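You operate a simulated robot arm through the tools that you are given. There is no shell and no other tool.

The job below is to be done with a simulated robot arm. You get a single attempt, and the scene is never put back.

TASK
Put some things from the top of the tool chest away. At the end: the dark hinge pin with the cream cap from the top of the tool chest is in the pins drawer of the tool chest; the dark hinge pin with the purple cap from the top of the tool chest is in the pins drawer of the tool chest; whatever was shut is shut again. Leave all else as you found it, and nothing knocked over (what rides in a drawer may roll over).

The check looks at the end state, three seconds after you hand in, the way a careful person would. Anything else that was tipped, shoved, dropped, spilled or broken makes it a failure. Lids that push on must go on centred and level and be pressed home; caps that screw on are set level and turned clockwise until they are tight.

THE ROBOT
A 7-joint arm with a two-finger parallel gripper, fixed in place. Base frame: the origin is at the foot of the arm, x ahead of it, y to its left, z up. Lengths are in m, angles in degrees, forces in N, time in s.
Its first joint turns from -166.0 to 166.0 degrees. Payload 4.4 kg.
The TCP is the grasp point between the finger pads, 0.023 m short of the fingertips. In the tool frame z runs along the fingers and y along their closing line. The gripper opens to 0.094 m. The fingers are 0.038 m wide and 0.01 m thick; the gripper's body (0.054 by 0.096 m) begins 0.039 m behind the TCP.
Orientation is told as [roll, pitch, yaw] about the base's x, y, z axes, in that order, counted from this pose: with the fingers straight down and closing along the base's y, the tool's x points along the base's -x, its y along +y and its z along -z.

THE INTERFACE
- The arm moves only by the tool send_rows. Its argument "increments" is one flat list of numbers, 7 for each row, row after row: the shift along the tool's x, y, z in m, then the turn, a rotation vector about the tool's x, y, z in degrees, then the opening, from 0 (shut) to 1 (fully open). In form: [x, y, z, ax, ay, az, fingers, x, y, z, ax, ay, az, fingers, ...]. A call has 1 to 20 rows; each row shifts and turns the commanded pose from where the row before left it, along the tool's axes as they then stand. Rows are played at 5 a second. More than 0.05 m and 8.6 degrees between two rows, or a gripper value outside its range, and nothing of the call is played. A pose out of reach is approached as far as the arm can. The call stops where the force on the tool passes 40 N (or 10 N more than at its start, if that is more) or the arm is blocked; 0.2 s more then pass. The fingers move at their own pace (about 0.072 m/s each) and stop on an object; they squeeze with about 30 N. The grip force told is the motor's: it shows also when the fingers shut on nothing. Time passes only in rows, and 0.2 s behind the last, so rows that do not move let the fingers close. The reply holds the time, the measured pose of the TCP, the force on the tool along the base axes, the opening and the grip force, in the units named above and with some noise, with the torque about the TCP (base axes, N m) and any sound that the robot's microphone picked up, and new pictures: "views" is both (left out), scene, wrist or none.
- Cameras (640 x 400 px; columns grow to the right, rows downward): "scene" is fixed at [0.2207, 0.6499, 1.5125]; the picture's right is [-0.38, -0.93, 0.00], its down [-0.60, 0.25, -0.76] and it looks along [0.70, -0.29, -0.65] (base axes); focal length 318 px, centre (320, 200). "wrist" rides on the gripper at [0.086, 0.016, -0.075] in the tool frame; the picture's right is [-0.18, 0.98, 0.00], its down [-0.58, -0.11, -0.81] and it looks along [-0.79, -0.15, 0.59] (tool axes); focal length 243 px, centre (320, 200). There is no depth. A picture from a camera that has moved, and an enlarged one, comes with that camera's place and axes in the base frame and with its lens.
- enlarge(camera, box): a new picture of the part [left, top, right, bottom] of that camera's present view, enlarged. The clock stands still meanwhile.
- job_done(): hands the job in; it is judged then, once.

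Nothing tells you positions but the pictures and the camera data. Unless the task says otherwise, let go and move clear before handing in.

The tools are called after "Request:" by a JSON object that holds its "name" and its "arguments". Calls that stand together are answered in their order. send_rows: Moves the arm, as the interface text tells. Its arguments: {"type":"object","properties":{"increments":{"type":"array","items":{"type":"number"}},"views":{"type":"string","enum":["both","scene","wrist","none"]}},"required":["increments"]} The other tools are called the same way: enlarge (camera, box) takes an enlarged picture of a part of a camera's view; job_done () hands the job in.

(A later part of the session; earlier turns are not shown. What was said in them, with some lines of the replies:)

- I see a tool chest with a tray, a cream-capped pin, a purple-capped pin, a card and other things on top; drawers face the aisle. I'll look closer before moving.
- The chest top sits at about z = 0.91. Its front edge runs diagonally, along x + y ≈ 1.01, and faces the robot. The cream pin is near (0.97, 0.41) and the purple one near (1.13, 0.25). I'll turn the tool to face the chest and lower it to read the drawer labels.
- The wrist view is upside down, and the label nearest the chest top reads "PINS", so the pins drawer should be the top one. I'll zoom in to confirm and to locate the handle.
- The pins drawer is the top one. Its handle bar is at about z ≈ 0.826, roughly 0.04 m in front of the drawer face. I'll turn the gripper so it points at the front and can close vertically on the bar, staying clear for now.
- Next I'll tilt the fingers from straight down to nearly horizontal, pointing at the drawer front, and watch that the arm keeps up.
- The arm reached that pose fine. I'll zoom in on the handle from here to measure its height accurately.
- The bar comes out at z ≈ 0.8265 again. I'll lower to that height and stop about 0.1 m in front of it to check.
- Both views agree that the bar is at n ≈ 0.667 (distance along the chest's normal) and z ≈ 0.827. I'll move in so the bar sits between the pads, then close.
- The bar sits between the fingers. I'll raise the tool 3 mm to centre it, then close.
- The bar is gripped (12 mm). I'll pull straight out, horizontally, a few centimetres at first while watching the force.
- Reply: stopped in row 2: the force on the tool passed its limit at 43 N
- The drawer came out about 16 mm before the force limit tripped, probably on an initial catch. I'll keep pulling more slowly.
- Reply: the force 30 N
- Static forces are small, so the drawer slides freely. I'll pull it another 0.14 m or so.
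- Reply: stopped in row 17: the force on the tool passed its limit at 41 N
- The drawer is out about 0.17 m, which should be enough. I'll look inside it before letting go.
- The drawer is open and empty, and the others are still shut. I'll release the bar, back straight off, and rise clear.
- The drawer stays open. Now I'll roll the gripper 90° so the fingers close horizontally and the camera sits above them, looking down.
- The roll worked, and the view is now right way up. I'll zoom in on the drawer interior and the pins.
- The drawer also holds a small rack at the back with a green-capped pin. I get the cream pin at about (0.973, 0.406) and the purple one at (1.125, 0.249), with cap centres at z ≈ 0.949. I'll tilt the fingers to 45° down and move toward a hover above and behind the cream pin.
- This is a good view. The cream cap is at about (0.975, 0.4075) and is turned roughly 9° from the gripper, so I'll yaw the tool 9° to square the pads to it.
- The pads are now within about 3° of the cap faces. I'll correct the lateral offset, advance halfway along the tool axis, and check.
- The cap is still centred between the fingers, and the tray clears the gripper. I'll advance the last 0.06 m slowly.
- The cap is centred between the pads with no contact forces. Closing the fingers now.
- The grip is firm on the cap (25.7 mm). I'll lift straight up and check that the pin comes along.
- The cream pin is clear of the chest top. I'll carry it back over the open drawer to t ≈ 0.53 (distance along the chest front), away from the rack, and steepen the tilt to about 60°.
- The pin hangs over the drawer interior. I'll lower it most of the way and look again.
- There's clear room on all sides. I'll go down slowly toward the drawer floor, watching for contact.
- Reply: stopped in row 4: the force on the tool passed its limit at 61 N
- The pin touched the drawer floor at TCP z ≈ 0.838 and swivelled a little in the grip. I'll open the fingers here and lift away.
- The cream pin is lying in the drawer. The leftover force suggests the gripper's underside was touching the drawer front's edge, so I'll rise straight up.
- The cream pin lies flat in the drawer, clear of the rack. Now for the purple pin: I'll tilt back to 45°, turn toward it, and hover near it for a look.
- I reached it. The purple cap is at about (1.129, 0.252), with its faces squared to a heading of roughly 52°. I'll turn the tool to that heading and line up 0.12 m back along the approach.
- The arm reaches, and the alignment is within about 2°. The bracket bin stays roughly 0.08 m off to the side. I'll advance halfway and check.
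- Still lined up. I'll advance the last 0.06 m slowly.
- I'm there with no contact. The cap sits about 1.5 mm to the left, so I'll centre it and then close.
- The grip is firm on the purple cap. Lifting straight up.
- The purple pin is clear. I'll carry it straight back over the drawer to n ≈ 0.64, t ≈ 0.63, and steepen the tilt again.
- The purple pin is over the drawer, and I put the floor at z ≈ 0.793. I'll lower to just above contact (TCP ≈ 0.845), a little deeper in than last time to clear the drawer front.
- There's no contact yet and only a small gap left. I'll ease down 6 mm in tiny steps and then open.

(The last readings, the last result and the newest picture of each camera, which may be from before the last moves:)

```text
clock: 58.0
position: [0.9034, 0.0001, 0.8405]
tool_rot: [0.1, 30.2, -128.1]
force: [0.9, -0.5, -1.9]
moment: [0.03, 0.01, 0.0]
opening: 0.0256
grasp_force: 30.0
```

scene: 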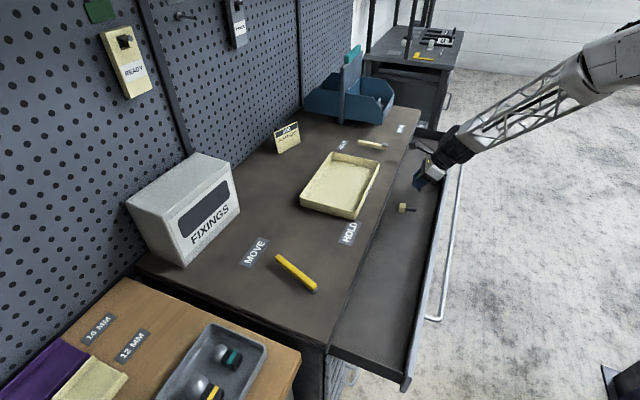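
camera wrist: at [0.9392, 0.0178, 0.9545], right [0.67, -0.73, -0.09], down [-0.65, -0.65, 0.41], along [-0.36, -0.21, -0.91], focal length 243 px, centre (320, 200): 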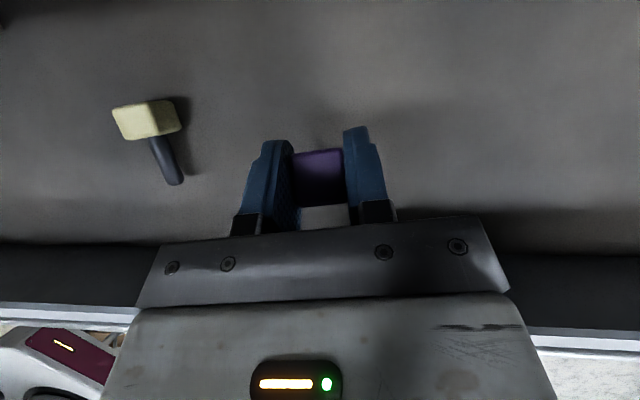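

Request:
{"name": "send_rows", "arguments": {"increments": [-0.0005, 0, 0.0009, 0, 0, 0, 0, -0.0005, 0, 0.0009, 0, 0, 0, 0, 0, 0, 0, 0, 0, 0, 0.32, 0, 0, 0, 0, 0, 0, 0.4, 0, 0, 0, 0, 0, 0, 0.5, 0, 0, 0, 0, 0, 0, 0.6, 0, 0, 0, 0, 0, 0, 0.6], "views": "both"}}

Request:
{"name": "enlarge", "arguments": {"camera": "scene", "box": [360, 110, 480, 230]}}

```text
clock: 59.6
position: [0.904, -0.0001, 0.838]
tool_rot: [0.0, 30.1, -128.1]
force: [-0.4, -0.7, -0.2]
moment: [-0.03, 0.0, 0.03]
opening: 0.0562
grasp_force: 0.0
camera wrist: at [0.9397, 0.018, 0.9467], right [0.67, -0.73, -0.09], down [-0.65, -0.65, 0.41], along [-0.36, -0.21, -0.91], focal length 243 px, centre (320, 200)
```

scene: 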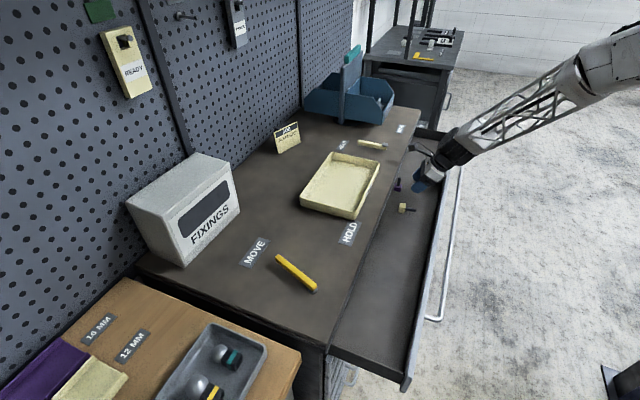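
wrist: 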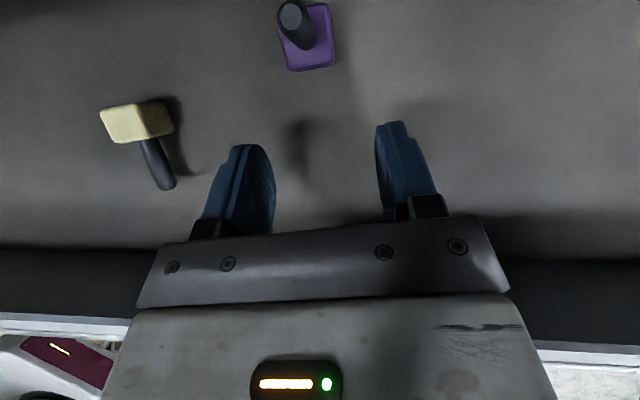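

```text
3.33 times, centred on (420, 170) of scene
camera zoom: at [0.2207, 0.6499, 1.5125], right [-0.38, -0.93, 0.0], down [-0.6, 0.25, -0.76], along [0.7, -0.29, -0.65], focal length 1061 px, centre (-13, 300)
```

zoom: 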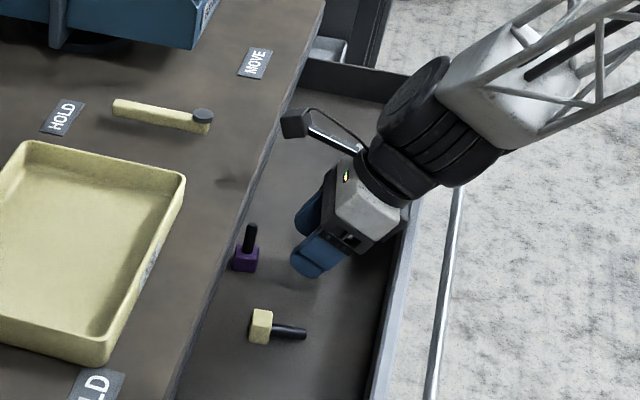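

The purple pin is in the drawer, but it toppled onto its cap and is standing upside down near the chest edge (n ≈ 0.70, t ≈ 0.63). That might foul when the drawer closes, so I'll close the fingers and move to its side, ready to lay it down.

Request:
{"name": "send_rows", "arguments": {"increments": [0.0035, 0, -0.006, 0, 0, 0, 0.4, 0.0035, 0, -0.006, 0, 0, 0, 0.2, 0, 0, 0, 0, 0, 0, 0, 0, 0, 0, 0, 0, 0, 0, 0.0013, -0.0124, 0.0008, 0, 0, 0, 0, 0.0013, -0.0124, 0.0008, 0, 0, 0, 0, 0.0013, -0.0124, 0.0008, 0, 0, 0, 0, 0.0013, -0.0124, 0.0008, 0, 0, 0, 0, 0, 0, 0, 0, 0, 0, 0], "views": "both"}}

Request:
{"name": "enlarge", "arguments": {"camera": "scene", "box": [360, 130, 460, 230]}}

Request:
{"name": "enlarge", "arguments": {"camera": "wrist", "box": [160, 0, 480, 240]}}

```text
clock: 61.6
position: [0.8685, 0.0344, 0.8527]
tool_rot: [0.2, 30.1, -128.1]
force: [0.1, -0.7, 0.9]
moment: [0.02, -0.01, -0.07]
opening: 0.0
grasp_force: 29.8
camera wrist: at [0.9037, 0.0535, 0.9602], right [0.67, -0.73, -0.09], down [-0.65, -0.65, 0.41], along [-0.36, -0.21, -0.91], focal length 243 px, centre (320, 200)
```

scene: 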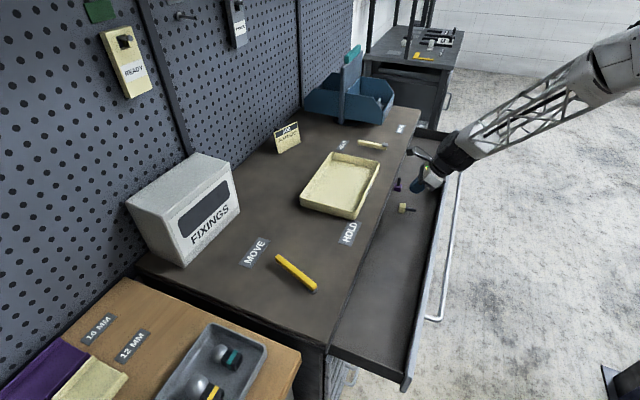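
wrist: 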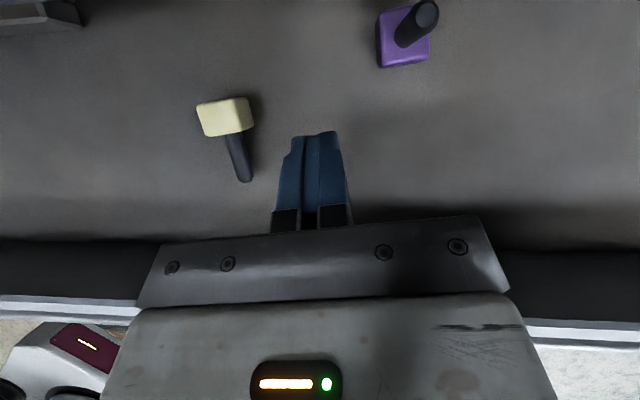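

```text
4.00 times, centred on (410, 180) of scene
camera zoom: at [0.2207, 0.6499, 1.5125], right [-0.38, -0.93, 0.0], down [-0.6, 0.25, -0.76], along [0.7, -0.29, -0.65], focal length 1273 px, centre (-40, 280)
```

zoom: 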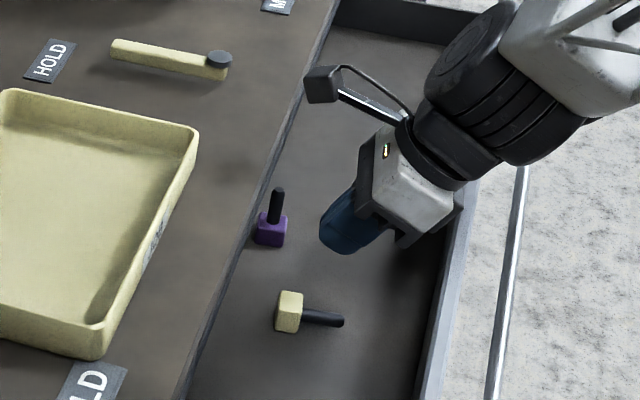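

```text
1.67 times, centred on (320, 120) of wrist
camera zoom: at [0.9037, 0.0535, 0.9602], right [0.67, -0.73, -0.09], down [-0.65, -0.65, 0.41], along [-0.36, -0.21, -0.91], focal length 404 px, centre (320, 333)
```

zoom: 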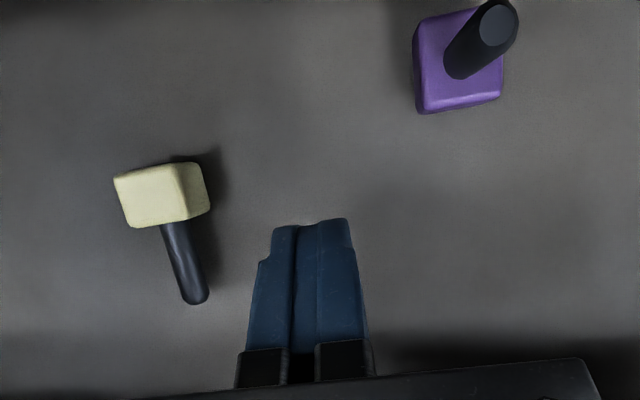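

The shaft top is at n ≈ 0.703, t ≈ 0.632. I'll move the closed fingers in alongside it and sweep gently sideways to lay it down, away from the cream pin.

Request:
{"name": "send_rows", "arguments": {"increments": [0.012, 0.0017, 0.007, 0, 0, 0, 0, 0.012, 0.0017, 0.007, 0, 0, 0, 0, 0.012, 0.0017, 0.007, 0, 0, 0, 0, 0, 0, 0, 0, 0, 0, 0], "views": "both"}}

Request:
{"name": "enlarge", "arguments": {"camera": "scene", "box": [360, 130, 460, 230]}}

```text
clock: 62.6
position: [0.8976, 0.0656, 0.853]
tool_rot: [0.1, 30.1, -128.1]
force: [-0.2, 0.2, 0.3]
moment: [0.02, -0.02, -0.03]
opening: 0.0001
grasp_force: 29.6
camera wrist: at [0.9339, 0.0838, 0.961], right [0.67, -0.73, -0.09], down [-0.65, -0.65, 0.41], along [-0.36, -0.21, -0.91], focal length 243 px, centre (320, 200)
```

scene: 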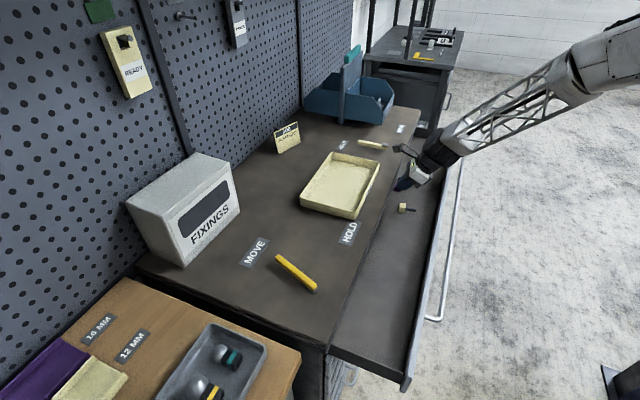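
wrist: 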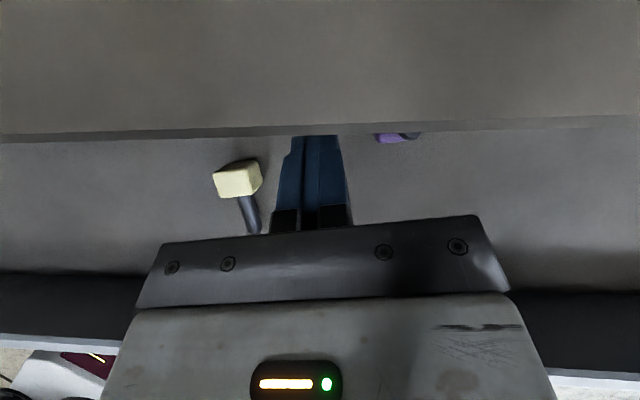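

```text
4.00 times, centred on (410, 180) of scene
camera zoom: at [0.2207, 0.6499, 1.5125], right [-0.38, -0.93, 0.0], down [-0.6, 0.25, -0.76], along [0.7, -0.29, -0.65], focal length 1273 px, centre (-40, 280)
```

zoom: 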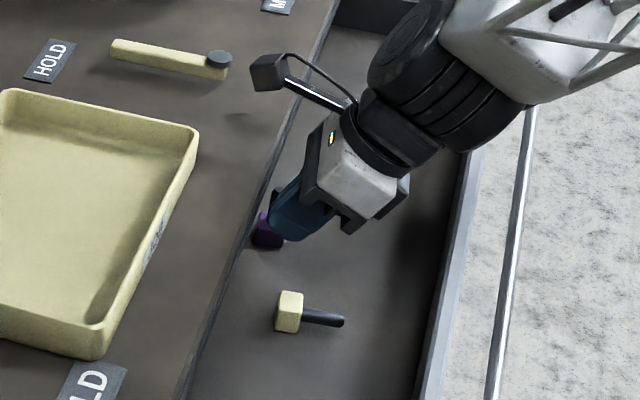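

Request:
{"name": "send_rows", "arguments": {"increments": [-0.001, 0.0099, -0.0006, 0, 0, 0, 0, -0.001, 0.0099, -0.0006, 0, 0, 0, 0, -0.001, 0.0099, -0.0006, 0, 0, 0, 0, -0.001, 0.0099, -0.0006, 0, 0, 0, 0, -0.001, 0.0099, -0.0006, 0, 0, 0, 0, -0.001, 0.0099, -0.0006, 0, 0, 0, 0, -0.001, 0.0099, -0.0006, 0, 0, 0, 0, 0, 0, 0, 0, 0, 0, 0], "views": "both"}}

Request:
{"name": "enlarge", "arguments": {"camera": "scene", "box": [360, 130, 460, 230]}}

```text
clock: 64.4
position: [0.9471, 0.0169, 0.853]
tool_rot: [0.2, 30.1, -128.1]
force: [0.1, -0.8, -0.1]
moment: [0.0, -0.03, -0.01]
opening: 0.0
grasp_force: 30.0
camera wrist: at [0.9835, 0.0352, 0.96], right [0.67, -0.73, -0.09], down [-0.65, -0.65, 0.41], along [-0.36, -0.21, -0.91], focal length 243 px, centre (320, 200)
```

scene: 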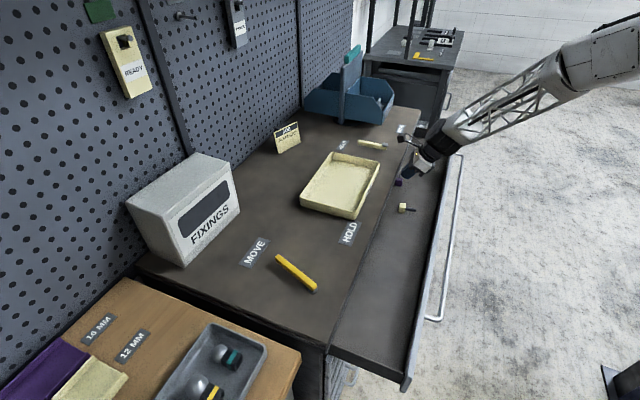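
wrist: 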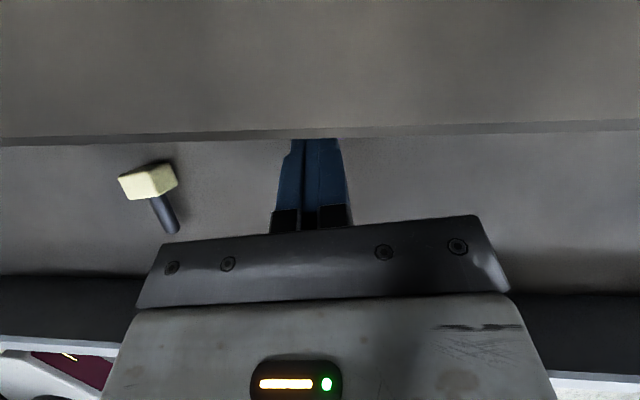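

```text
4.00 times, centred on (410, 180) of scene
camera zoom: at [0.2207, 0.6499, 1.5125], right [-0.38, -0.93, 0.0], down [-0.6, 0.25, -0.76], along [0.7, -0.29, -0.65], focal length 1273 px, centre (-40, 280)
```

zoom: 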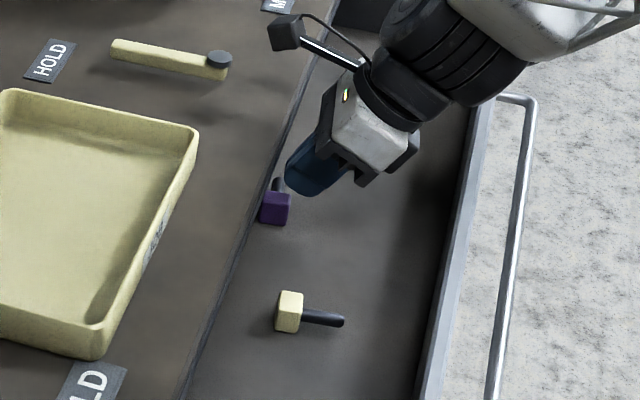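

The pin seems to have tipped. I'll back out and rise so I can see it properly.

Request:
{"name": "send_rows", "arguments": {"increments": [0, 0, -0.015, 0, 0, 0, 0, -0.01, 0, -0.02, 0, 0, 0, 0, 0.005, 0, -0.03, 0, 0, 0, 0, 0.0176, 0, -0.03025, 0, 0, 0, 0, 0.0176, 0, -0.03025, 0, 0, 0, 0, 0.0176, 0, -0.03025, 0, 0, 0, 0, 0, 0, 0, 0, 0, 0, 0], "views": "both"}}

Request:
{"name": "enlarge", "arguments": {"camera": "scene", "box": [360, 130, 460, 230]}}

Request:
{"name": "enlarge", "arguments": {"camera": "wrist", "box": [160, 0, 480, 240]}}

```text
clock: 66.0
position: [0.9247, -0.012, 1.0093]
tool_rot: [0.2, 30.1, -128.2]
force: [0.1, -0.5, 0.0]
moment: [0.04, 0.0, 0.01]
opening: 0.0
grasp_force: 29.7
camera wrist: at [0.9609, 0.0069, 1.1174], right [0.67, -0.73, -0.09], down [-0.65, -0.65, 0.41], along [-0.36, -0.21, -0.91], focal length 243 px, centre (320, 200)
```

scene: 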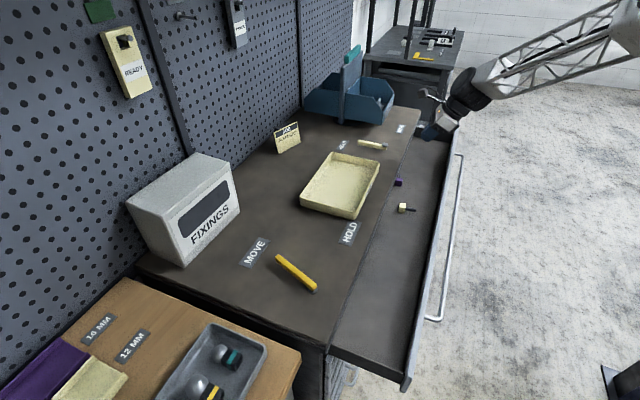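
wrist: 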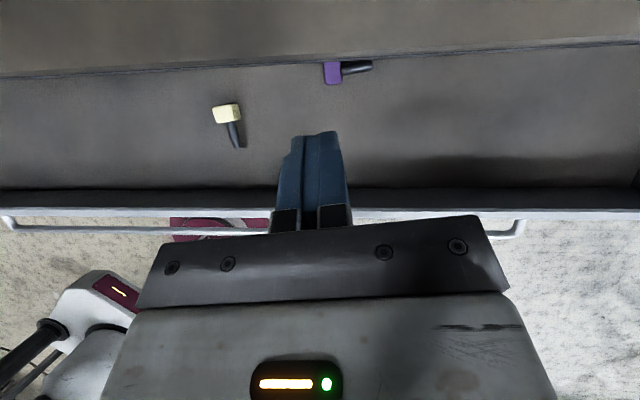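

```text
4.00 times, centred on (410, 180) of scene
camera zoom: at [0.2207, 0.6499, 1.5125], right [-0.38, -0.93, 0.0], down [-0.6, 0.25, -0.76], along [0.7, -0.29, -0.65], focal length 1273 px, centre (-40, 280)
```

zoom: 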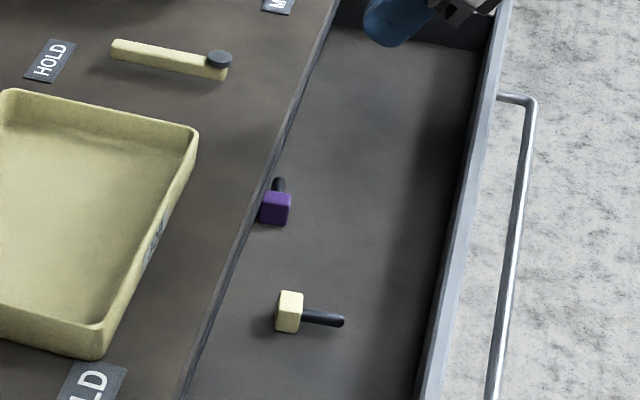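

```text
1.67 times, centred on (320, 120) of wrist
camera zoom: at [0.9609, 0.0069, 1.1174], right [0.67, -0.73, -0.09], down [-0.65, -0.65, 0.41], along [-0.36, -0.21, -0.91], focal length 404 px, centre (320, 333)
```

zoom: 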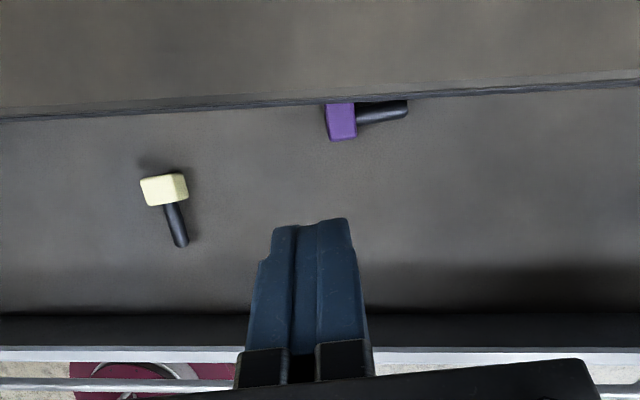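

Both pins now lie flat in the drawer. Next I'll back away in front of the drawer and reorient the gripper, horizontal and closing vertically, to push it shut.

Request:
{"name": "send_rows", "arguments": {"increments": [-0.0217, -0.0235, -0.0184, 0, 0, 0, 0, -0.0217, -0.0235, -0.0184, 0, 0, 0, 0, -0.0217, -0.0235, -0.0184, 0, 0, 0, 0, -0.0217, -0.0235, -0.0184, 0, 0, 0, 0, -0.0217, -0.0235, -0.0184, 0, 0, 0, 0, -0.0217, -0.0235, -0.0184, 0, 0, 0, 0, -0.0217, -0.0235, -0.0184, 0, 0, 0, 0, -0.0217, -0.0235, -0.0184, 0, 0, 0, 0, 0, 0, 0, -3.41, 0, 5.88, 0, 0, 0, 0, 0, 7.15, 0, 0, 0, 0, 0, 0, 7.15, 0, 0, 0, 0, 0, 0, 7.15, 0, 0, 0, 0, 0, 0, 7.15, 0, 0, 0, 0, 0, 0, 7.15, 0, 0, 0, 0, 0, 0, 7.15, 0, 0, 0, 0, 0, 0, 7.15, 0, 0, 0, 0, 0, 0, 0, 0, 0], "views": "both"}}

```text
clock: 69.6
position: [0.6404, -0.0712, 1.0511]
tool_rot: [0.6, 80.3, -134.3]
force: [-0.4, -0.2, -0.3]
moment: [-0.05, -0.01, 0.0]
opening: 0.0
grasp_force: 30.5
camera wrist: at [0.6093, -0.1259, 1.1485], right [0.67, -0.72, -0.18], down [-0.71, -0.56, -0.44], along [0.21, 0.42, -0.88], focal length 243 px, centre (320, 200)
```

scene: 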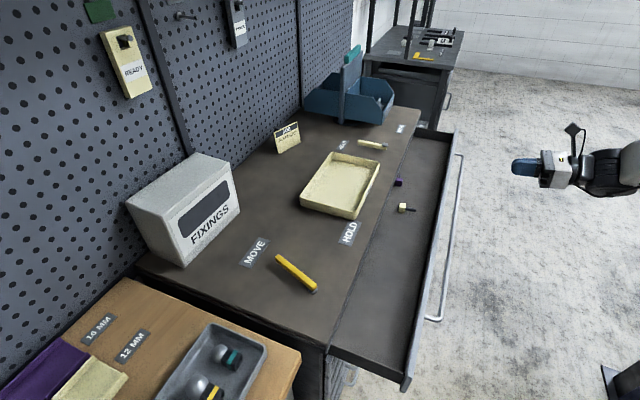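
wrist: 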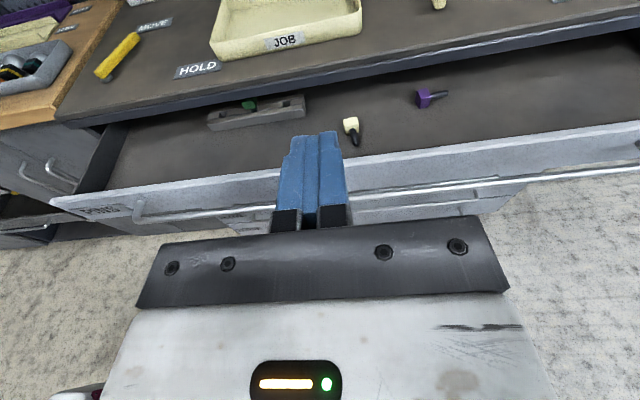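

I can see both pins and the rack with the green pin in the open drawer, all lying clear. Now I'll roll back 90° and set a small finger opening.

Request:
{"name": "send_rows", "arguments": {"increments": [0, 0, 0, 0, 0, -8.18, 0.34, 0, 0, 0, 0, 0, -8.18, 0.34, 0, 0, 0, 0, 0, -8.18, 0.34, 0, 0, 0, 0, 0, -8.18, 0.34, 0, 0, 0, 0, 0, -8.18, 0.34, 0, 0, 0, 0, 0, -8.18, 0.34, 0, 0, 0, 0, 0, -8.18, 0.34, 0, 0, 0, 0, 0, -8.18, 0.34, 0, 0, 0, 0, 0, -8.18, 0.34, 0, 0, 0, 0, 0, -8.18, 0.34, 0, 0, 0, 0, 0, -8.18, 0.34, 0, 0, 0, 0, 0, 0, 0.34], "views": "both"}}

```text
clock: 72.2
position: [0.6381, -0.0728, 1.051]
tool_rot: [80.2, -0.2, -44.8]
force: [-1.1, -0.6, 0.4]
moment: [0.01, -0.02, 0.02]
opening: 0.0321
grasp_force: 0.1
camera wrist: at [0.5274, -0.063, 1.0791], right [0.25, -0.01, 0.97], down [-0.16, -0.99, 0.03], along [0.96, -0.17, -0.24], focal length 243 px, centre (320, 200)
```

scene: 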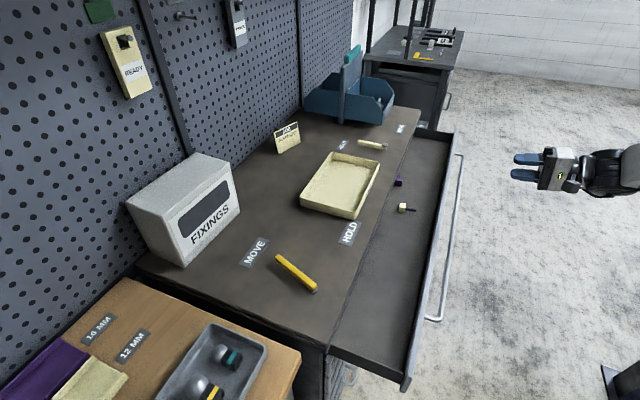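
wrist: 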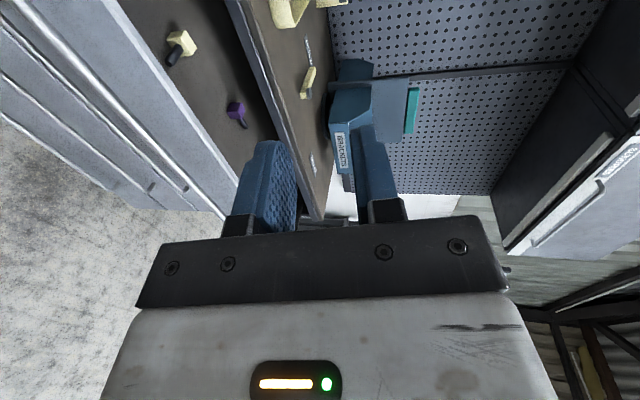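

Request:
{"name": "send_rows", "arguments": {"increments": [0, -0.03687, 0.00637, 0, 0, 0, 0.34, 0, -0.03687, 0.00637, 0, 0, 0, 0.34, 0, -0.03687, 0.00637, 0, 0, 0, 0.34, 0, -0.03687, 0.00637, 0, 0, 0, 0.34, 0, -0.03687, 0.00637, 0, 0, 0, 0.34, 0, -0.03687, 0.00637, 0, 0, 0, 0.34, 0, 0, 0, 0, 0, 0, 0.34], "views": "both"}}

Request:
{"name": "enlarge", "arguments": {"camera": "wrist", "box": [180, 0, 400, 240]}}

```text
clock: 73.8
position: [0.6365, -0.075, 0.821]
tool_rot: [80.2, -0.1, -45.1]
force: [-0.5, 0.9, 0.3]
moment: [0.0, 0.01, 0.0]
opening: 0.0319
grasp_force: 0.0
camera wrist: at [0.5267, -0.0656, 0.8502], right [0.25, -0.01, 0.97], down [-0.16, -0.99, 0.03], along [0.95, -0.17, -0.25], focal length 243 px, centre (320, 200)
```

scene: 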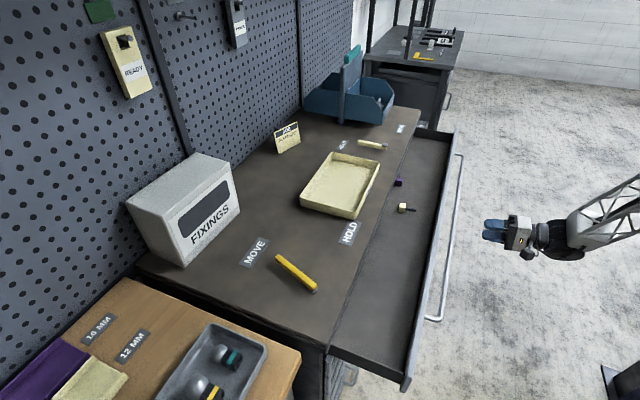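
wrist: 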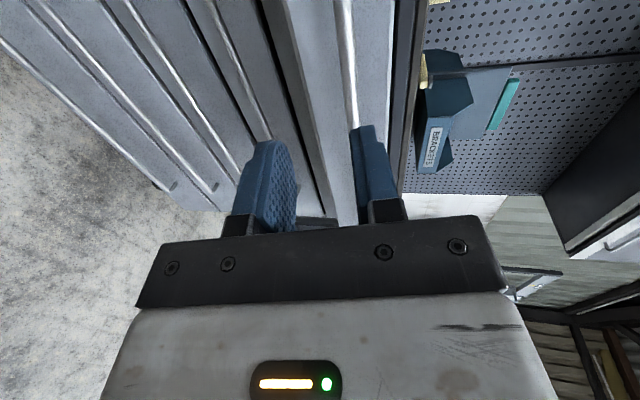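

```text
1.67 times, centred on (290, 120) of wrist
camera zoom: at [0.5267, -0.0656, 0.8502], right [0.25, -0.01, 0.97], down [-0.16, -0.99, 0.03], along [0.95, -0.17, -0.25], focal length 404 px, centre (370, 333)
```

zoom: 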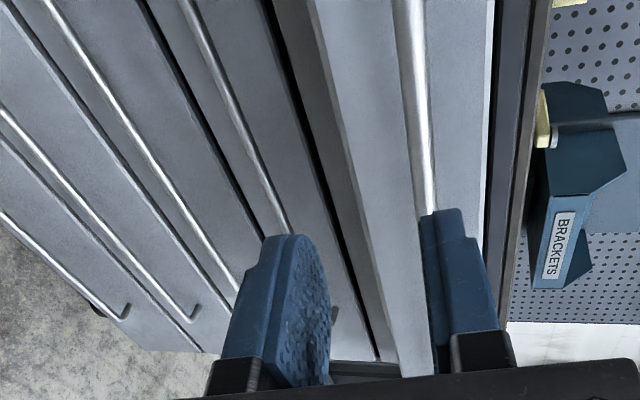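

The bar is at z ≈ 0.8255. I'll level the tool, align its height so the fingers straddle the bar, and move in slowly toward the drawer face.

Request:
{"name": "send_rows", "arguments": {"increments": [0, 0, 0, -8, 0, 0, 0.34, 0, 0.005, 0.02, 0, 0, 0, 0.34, 0, 0, 0, 0, 0, 0, 0.34], "views": "wrist"}}

Request:
{"name": "enlarge", "arguments": {"camera": "wrist", "box": [180, 0, 400, 240]}}

```text
clock: 74.6
position: [0.6521, -0.0592, 0.8289]
tool_rot: [88.2, -0.1, -45.0]
force: [-0.9, 0.0, 0.6]
moment: [0.02, 0.02, 0.01]
opening: 0.0319
grasp_force: 0.0
camera wrist: at [0.5399, -0.0507, 0.8467], right [0.15, -0.11, 0.98], down [-0.16, -0.98, -0.08], along [0.98, -0.15, -0.17], focal length 243 px, centre (320, 200)
```

wrist: 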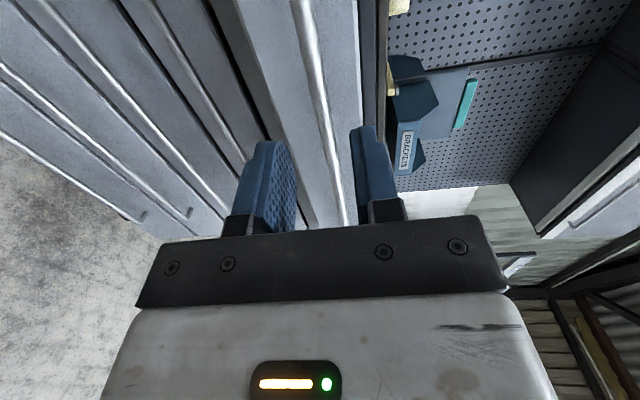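

```text
1.67 times, centred on (290, 120) of wrist
camera zoom: at [0.5399, -0.0507, 0.8467], right [0.15, -0.11, 0.98], down [-0.16, -0.98, -0.08], along [0.98, -0.15, -0.17], focal length 404 px, centre (370, 333)
```

zoom: 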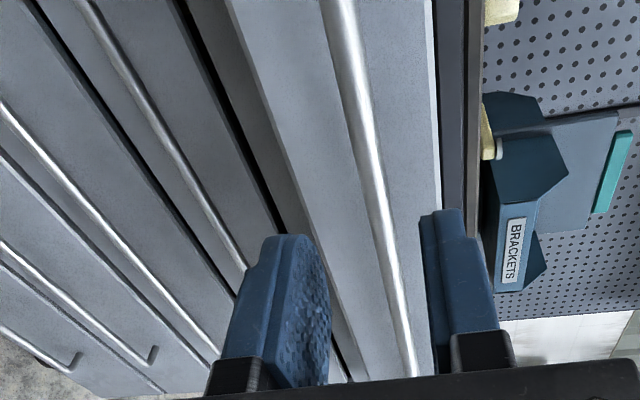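

Request:
{"name": "send_rows", "arguments": {"increments": [0, 0.0004, 0.0233, 0, 0, 0, 0.34, 0, 0.0004, 0.0233, 0, 0, 0, 0.34, 0, 0.0004, 0.0233, 0, 0, 0, 0.34, 0, 0, 0, 0, 0, 0, 0.34], "views": "both"}}

Request:
{"name": "enlarge", "arguments": {"camera": "wrist", "box": [180, 0, 400, 240]}}

```text
clock: 75.6
position: [0.7041, -0.0104, 0.8263]
tool_rot: [88.3, -0.1, -44.9]
force: [0.1, -0.1, 0.1]
moment: [0.02, 0.02, 0.0]
opening: 0.0321
grasp_force: 0.0
camera wrist: at [0.5909, -0.0014, 0.8446], right [0.15, -0.11, 0.98], down [-0.16, -0.98, -0.08], along [0.98, -0.14, -0.17], focal length 243 px, centre (320, 200)
```

scene: 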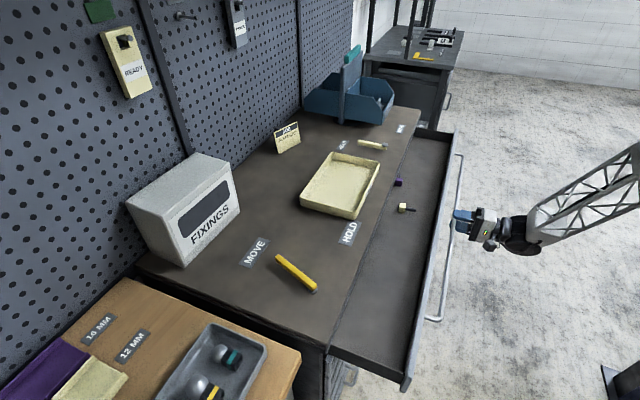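
wrist: 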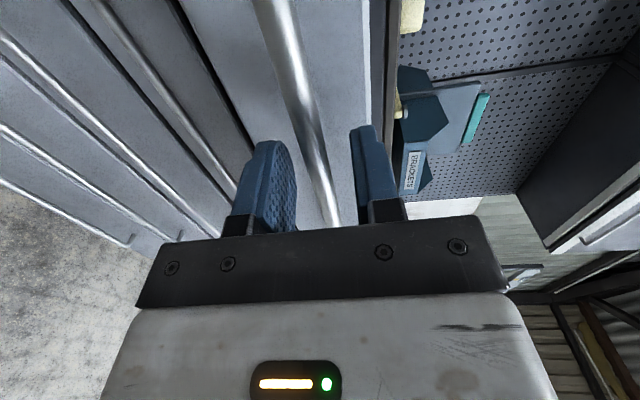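

```text
1.67 times, centred on (290, 120) of wrist
camera zoom: at [0.5909, -0.0014, 0.8446], right [0.15, -0.11, 0.98], down [-0.16, -0.98, -0.08], along [0.98, -0.14, -0.17], focal length 404 px, centre (370, 333)
```

zoom: 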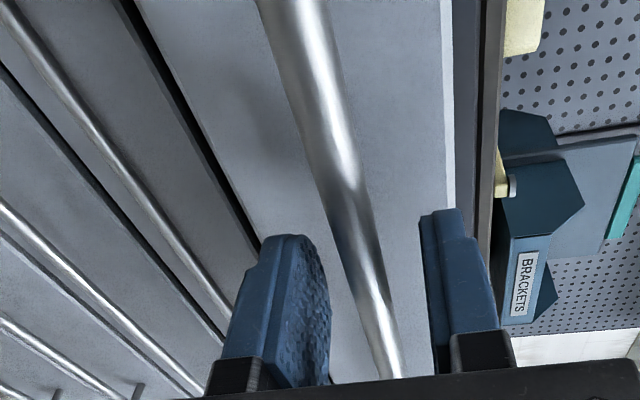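

The bar is between the fingers. I'll push gently forward now: contact with the face first, then slide the drawer in.

Request:
{"name": "send_rows", "arguments": {"increments": [0, 0.0002, 0.006, 0, 0, 0, 0.34, 0, 0.0002, 0.006, 0, 0, 0, 0.34, 0, 0.0002, 0.006, 0, 0, 0, 0.34, 0, 0.0001, 0.004, 0, 0, 0, 0.34, 0, 0.0001, 0.004, 0, 0, 0, 0.34, 0, 0.0001, 0.004, 0, 0, 0, 0.34, 0, 0.0001, 0.005, 0, 0, 0, 0.34, 0, 0.0001, 0.005, 0, 0, 0, 0.34, 0, 0.0001, 0.005, 0, 0, 0, 0.34, 0, 0.0002, 0.006, 0, 0, 0, 0.34, 0, 0.0002, 0.006, 0, 0, 0, 0.34, 0, 0.0002, 0.006, 0, 0, 0, 0.34, 0, 0.0002, 0.006, 0, 0, 0, 0.34, 0, 0.0002, 0.006, 0, 0, 0, 0.34, 0, 0.0002, 0.006, 0, 0, 0, 0.34], "views": "both"}}

```text
clock: 78.8
position: [0.7595, 0.0475, 0.8299]
tool_rot: [88.2, 0.0, -44.9]
force: [-7.2, -1.6, -0.7]
moment: [0.01, -0.17, 0.08]
opening: 0.0313
grasp_force: 0.1
camera wrist: at [0.6471, 0.0563, 0.847], right [0.15, -0.11, 0.98], down [-0.16, -0.98, -0.08], along [0.98, -0.14, -0.17], focal length 243 px, centre (320, 200)
```

scene: 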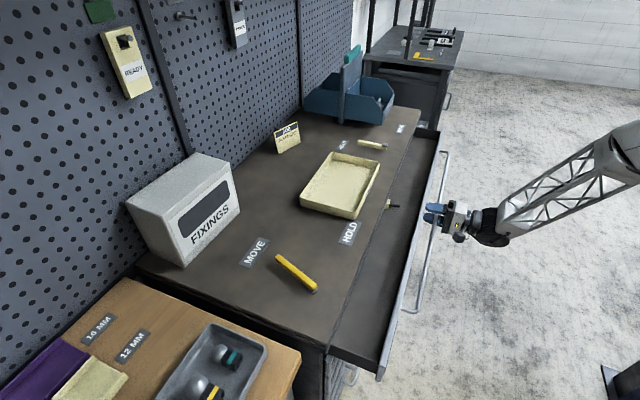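
wrist: 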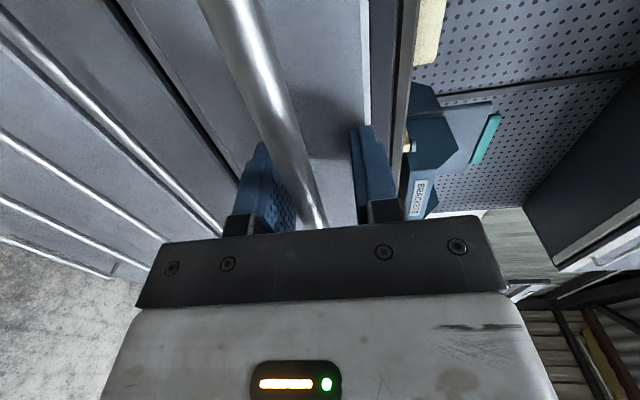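

The drawer is sliding in with only about 7 N. Continuing.

Request:
{"name": "send_rows", "arguments": {"increments": [0, 0, 0.006, 0, 0, 0, 0.34, 0, 0, 0.006, 0, 0, 0, 0.34, 0, 0, 0.006, 0, 0, 0, 0.34, 0, 0, 0.006, 0, 0, 0, 0.34, 0, 0, 0.006, 0, 0, 0, 0.34, 0, 0, 0.006, 0, 0, 0, 0.34, 0, 0, 0.006, 0, 0, 0, 0.34, 0, 0, 0.006, 0, 0, 0, 0.34, 0, 0, 0.006, 0, 0, 0, 0.34, 0, 0, 0.006, 0, 0, 0, 0.34, 0, 0, 0.006, 0, 0, 0, 0.34, 0, 0, 0.006, 0, 0, 0, 0.34, 0, 0, 0.006, 0, 0, 0, 0.34, 0, 0, 0.006, 0, 0, 0, 0.34], "views": "both"}}

```text
clock: 81.8
position: [0.8178, 0.11, 0.8249]
tool_rot: [88.2, -0.2, -44.9]
force: [-2.1, -3.8, 3.1]
moment: [0.11, -0.18, -0.11]
opening: 0.0333
grasp_force: 1.1
camera wrist: at [0.7057, 0.1178, 0.8438], right [0.15, -0.11, 0.98], down [-0.16, -0.98, -0.08], along [0.98, -0.14, -0.17], focal length 243 px, centre (320, 200)
```

scene: 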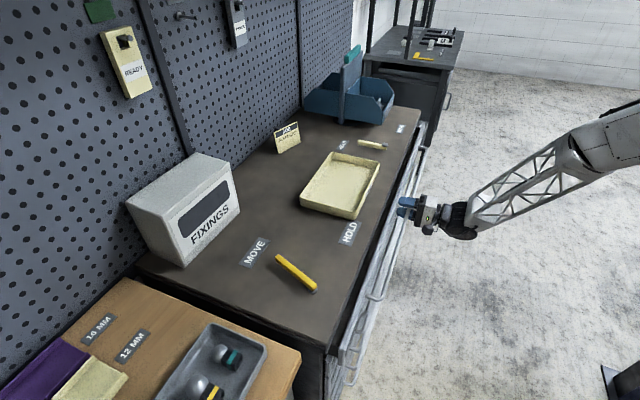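
wrist: 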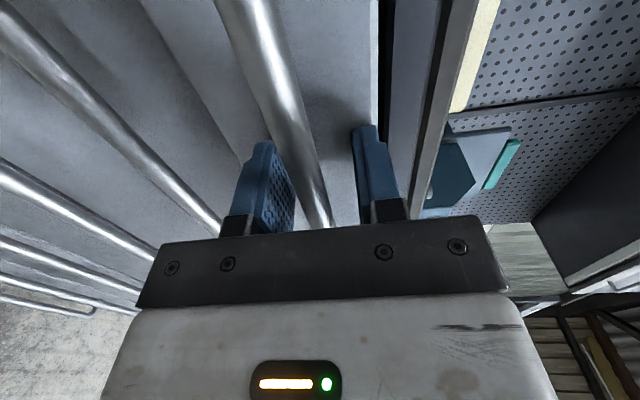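

Nearly closed. I'll finish with small steps until the drawer seats.

Request:
{"name": "send_rows", "arguments": {"increments": [0, 0, 0.004, 0, 0, 0, 0.34, 0, 0, 0.004, 0, 0, 0, 0.34, 0, 0, 0.004, 0, 0, 0, 0.34, 0, 0, 0.004, 0, 0, 0, 0.34, 0, 0, 0.003, 0, 0, 0, 0.34, 0, 0, 0.003, 0, 0, 0, 0.34, 0, 0, 0.002, 0, 0, 0, 0.34, 0, 0, 0.002, 0, 0, 0, 0.34, 0, 0, 0.002, 0, 0, 0, 0.34, 0, 0, 0.002, 0, 0, 0, 0.34, 0, 0, 0.002, 0, 0, 0, 0.34, 0, 0, 0.002, 0, 0, 0, 0.34, 0, 0, 0.002, 0, 0, 0, 0.34], "views": "both"}}

```text
clock: 84.4
position: [0.8405, 0.1298, 0.8241]
tool_rot: [88.0, 0.1, -45.0]
force: [-13.9, -10.9, 5.5]
moment: [0.42, -0.44, 0.09]
opening: 0.034
grasp_force: 1.7
stopped in row 13: the force on the tool passed its limit at 49 N (the readings are from after the stop); the commanded pose is now the measured one
camera wrist: at [0.7277, 0.1378, 0.8433], right [0.15, -0.11, 0.98], down [-0.16, -0.98, -0.08], along [0.97, -0.15, -0.17], focal length 243 px, centre (320, 200)
```

scene: 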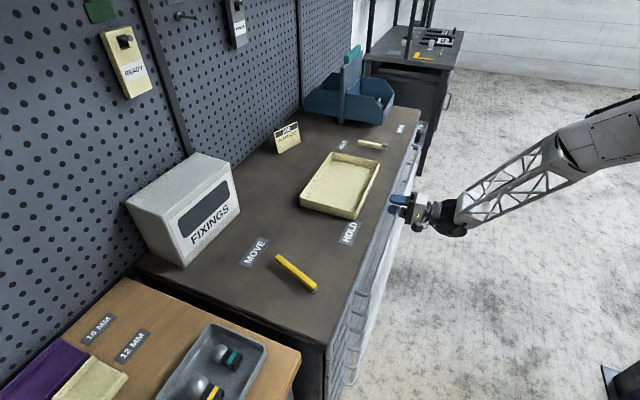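
wrist: 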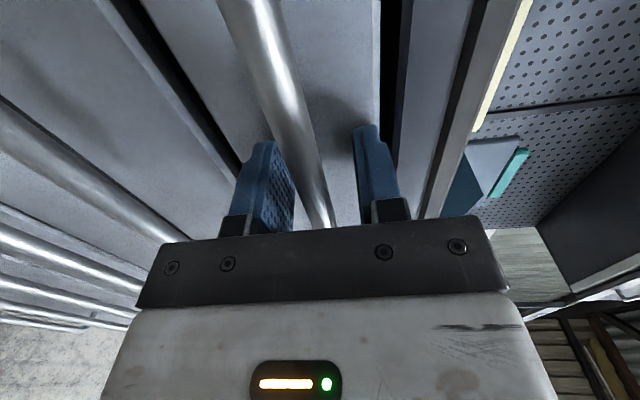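

The push ended on a hard stop at n ≈ 0.686, which matches the closed position. I'll withdraw straight back without touching the bar and check.

Request:
{"name": "send_rows", "arguments": {"increments": [0, 0, -0.005, 0, 0, 0, 0.34, 0, 0, -0.01, 0, 0, 0, 0.34, 0, 0, -0.02, 0, 0, 0, 0.34, 0, 0, -0.03, 0, 0, 0, 0.34, 0, 0, -0.03, 0, 0, 0, 0.34, 0, 0, -0.04, 0, 0, 0, 0.34, 0, 0, -0.04, 0, 0, 0, 0.34, 0, 0, -0.04, 0, 0, 0, 0.34, 0, 0, 0, 0, 0, 0, 0.34], "views": "both"}}

Request:
{"name": "enlarge", "arguments": {"camera": "scene", "box": [300, 220, 420, 400]}}

Request:
{"name": "enlarge", "arguments": {"camera": "scene", "box": [260, 100, 420, 220]}}

Request:
{"name": "enlarge", "arguments": {"camera": "wrist", "box": [100, 0, 400, 240]}}

```text
clock: 86.4
position: [0.6882, -0.0244, 0.8354]
tool_rot: [88.2, 0.1, -45.1]
force: [0.0, -0.5, 0.1]
moment: [-0.01, -0.01, 0.01]
opening: 0.0321
grasp_force: 0.0
camera wrist: at [0.5744, -0.0168, 0.8538], right [0.15, -0.11, 0.98], down [-0.16, -0.98, -0.08], along [0.97, -0.15, -0.17], focal length 243 px, centre (320, 200)
```

scene: 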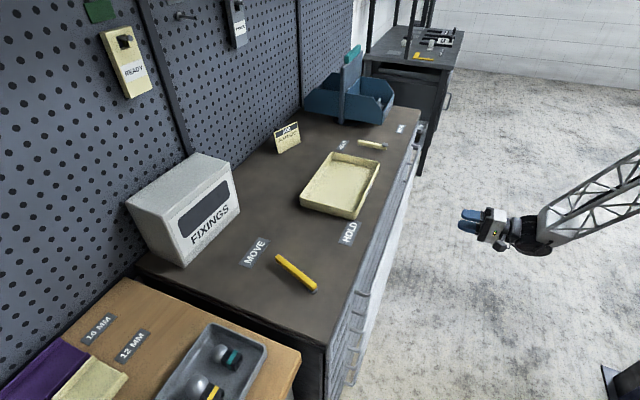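
wrist: 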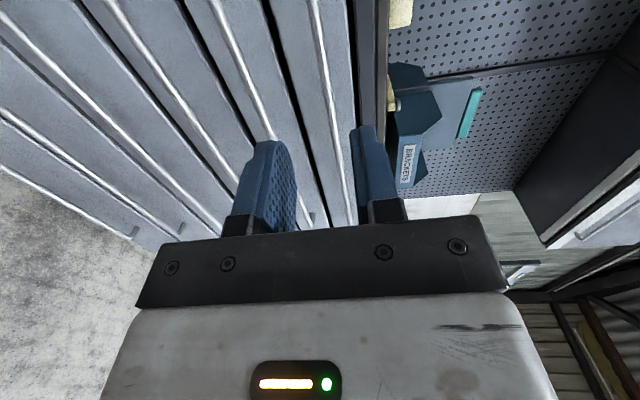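

```text
2.22 times, centred on (360, 310) of scene
camera zoom: at [0.2207, 0.6499, 1.5125], right [-0.38, -0.93, 0.0], down [-0.6, 0.25, -0.76], along [0.7, -0.29, -0.65], focal length 707 px, centre (231, -44)
```

zoom: 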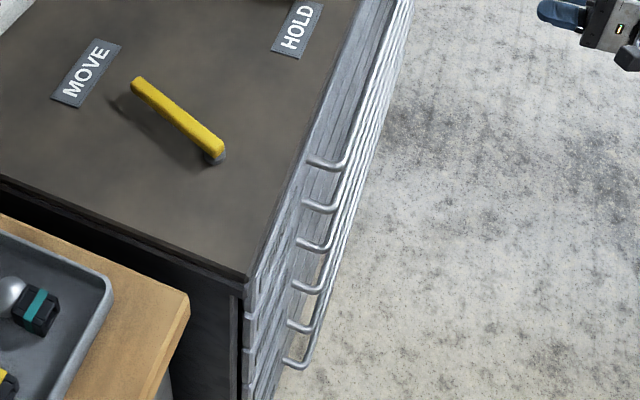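

```text
3.33 times, centred on (340, 160) of scene
camera zoom: at [0.2207, 0.6499, 1.5125], right [-0.38, -0.93, 0.0], down [-0.6, 0.25, -0.76], along [0.7, -0.29, -0.65], focal length 1061 px, centre (253, 333)
```

zoom: 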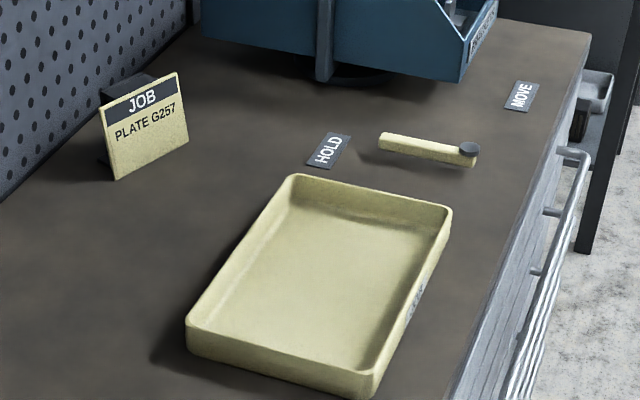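

```text
1.67 times, centred on (250, 120) of wrist
camera zoom: at [0.5744, -0.0168, 0.8538], right [0.15, -0.11, 0.98], down [-0.16, -0.98, -0.08], along [0.97, -0.15, -0.17], focal length 404 px, centre (437, 333)
```

zoom: 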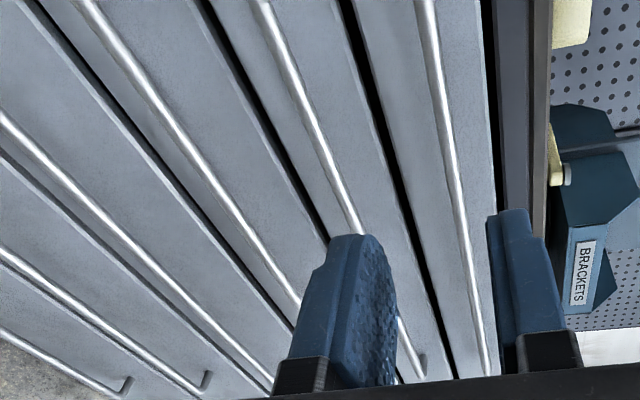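

The drawer front looks flush again, and the chest top matches its starting layout apart from the two pins. One last close check of the drawer's seat at both ends.

Request:
{"name": "enlarge", "arguments": {"camera": "scene", "box": [310, 280, 390, 370]}}

Request:
{"name": "enlarge", "arguments": {"camera": "scene", "box": [380, 110, 440, 170]}}

```text
4.44 times, centred on (350, 325) of scene
camera zoom: at [0.2207, 0.6499, 1.5125], right [-0.38, -0.93, 0.0], down [-0.6, 0.25, -0.76], along [0.7, -0.29, -0.65], focal length 1414 px, centre (187, -356)
```

zoom: 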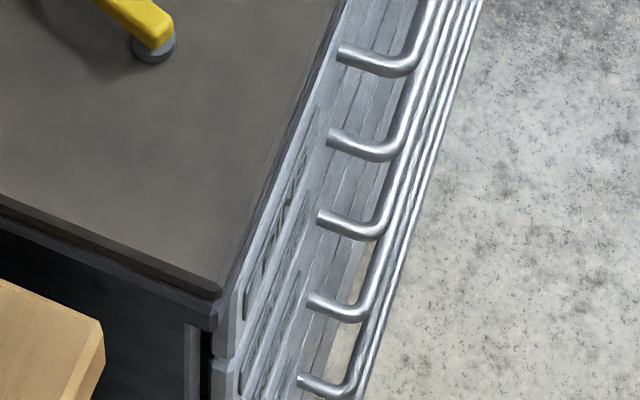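

```text
6.67 times, centred on (410, 140) of scene
camera zoom: at [0.2207, 0.6499, 1.5125], right [-0.38, -0.93, 0.0], down [-0.6, 0.25, -0.76], along [0.7, -0.29, -0.65], focal length 2121 px, centre (-280, 600)
```

zoom: 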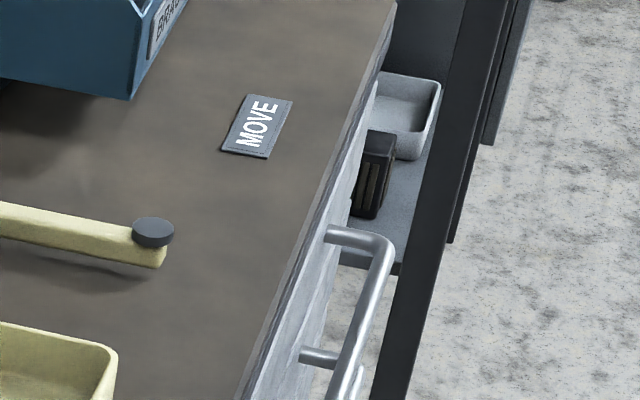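

The top drawer is flush with the others: handle posts are evenly spaced at both ends. Both pins are inside it, the rest of the chest top is as I found it, and the gripper is clear. Handing in.

Request:
{"name": "job_done", "arguments": {}}

```text
The job is handed in.
```

The cream-capped and purple-capped hinge pins are both in the pins drawer of the tool chest, and the drawer is shut again. I've handed the job in, but no verdict came back.

- **Pins:** both were lying flat in the drawer before I closed it. The purple one first landed upside down on its cap, so I tipped it onto its side to keep it from catching as the drawer closed.
- **Drawer:** it closed to a firm stop, and its handle lines up evenly with the ones below. The rack holding the green-capped pin was still in the drawer, untouched.
- **Contact:** while I was setting the cream pin down, the tool force briefly reached 61 N. That was either the pin meeting the drawer floor or the gripper touching the top edge of the drawer front. I saw no damage or movement from it.
- **Chest top:** the tray, job card, lever and bracket bin looked the same at the end as at the start.
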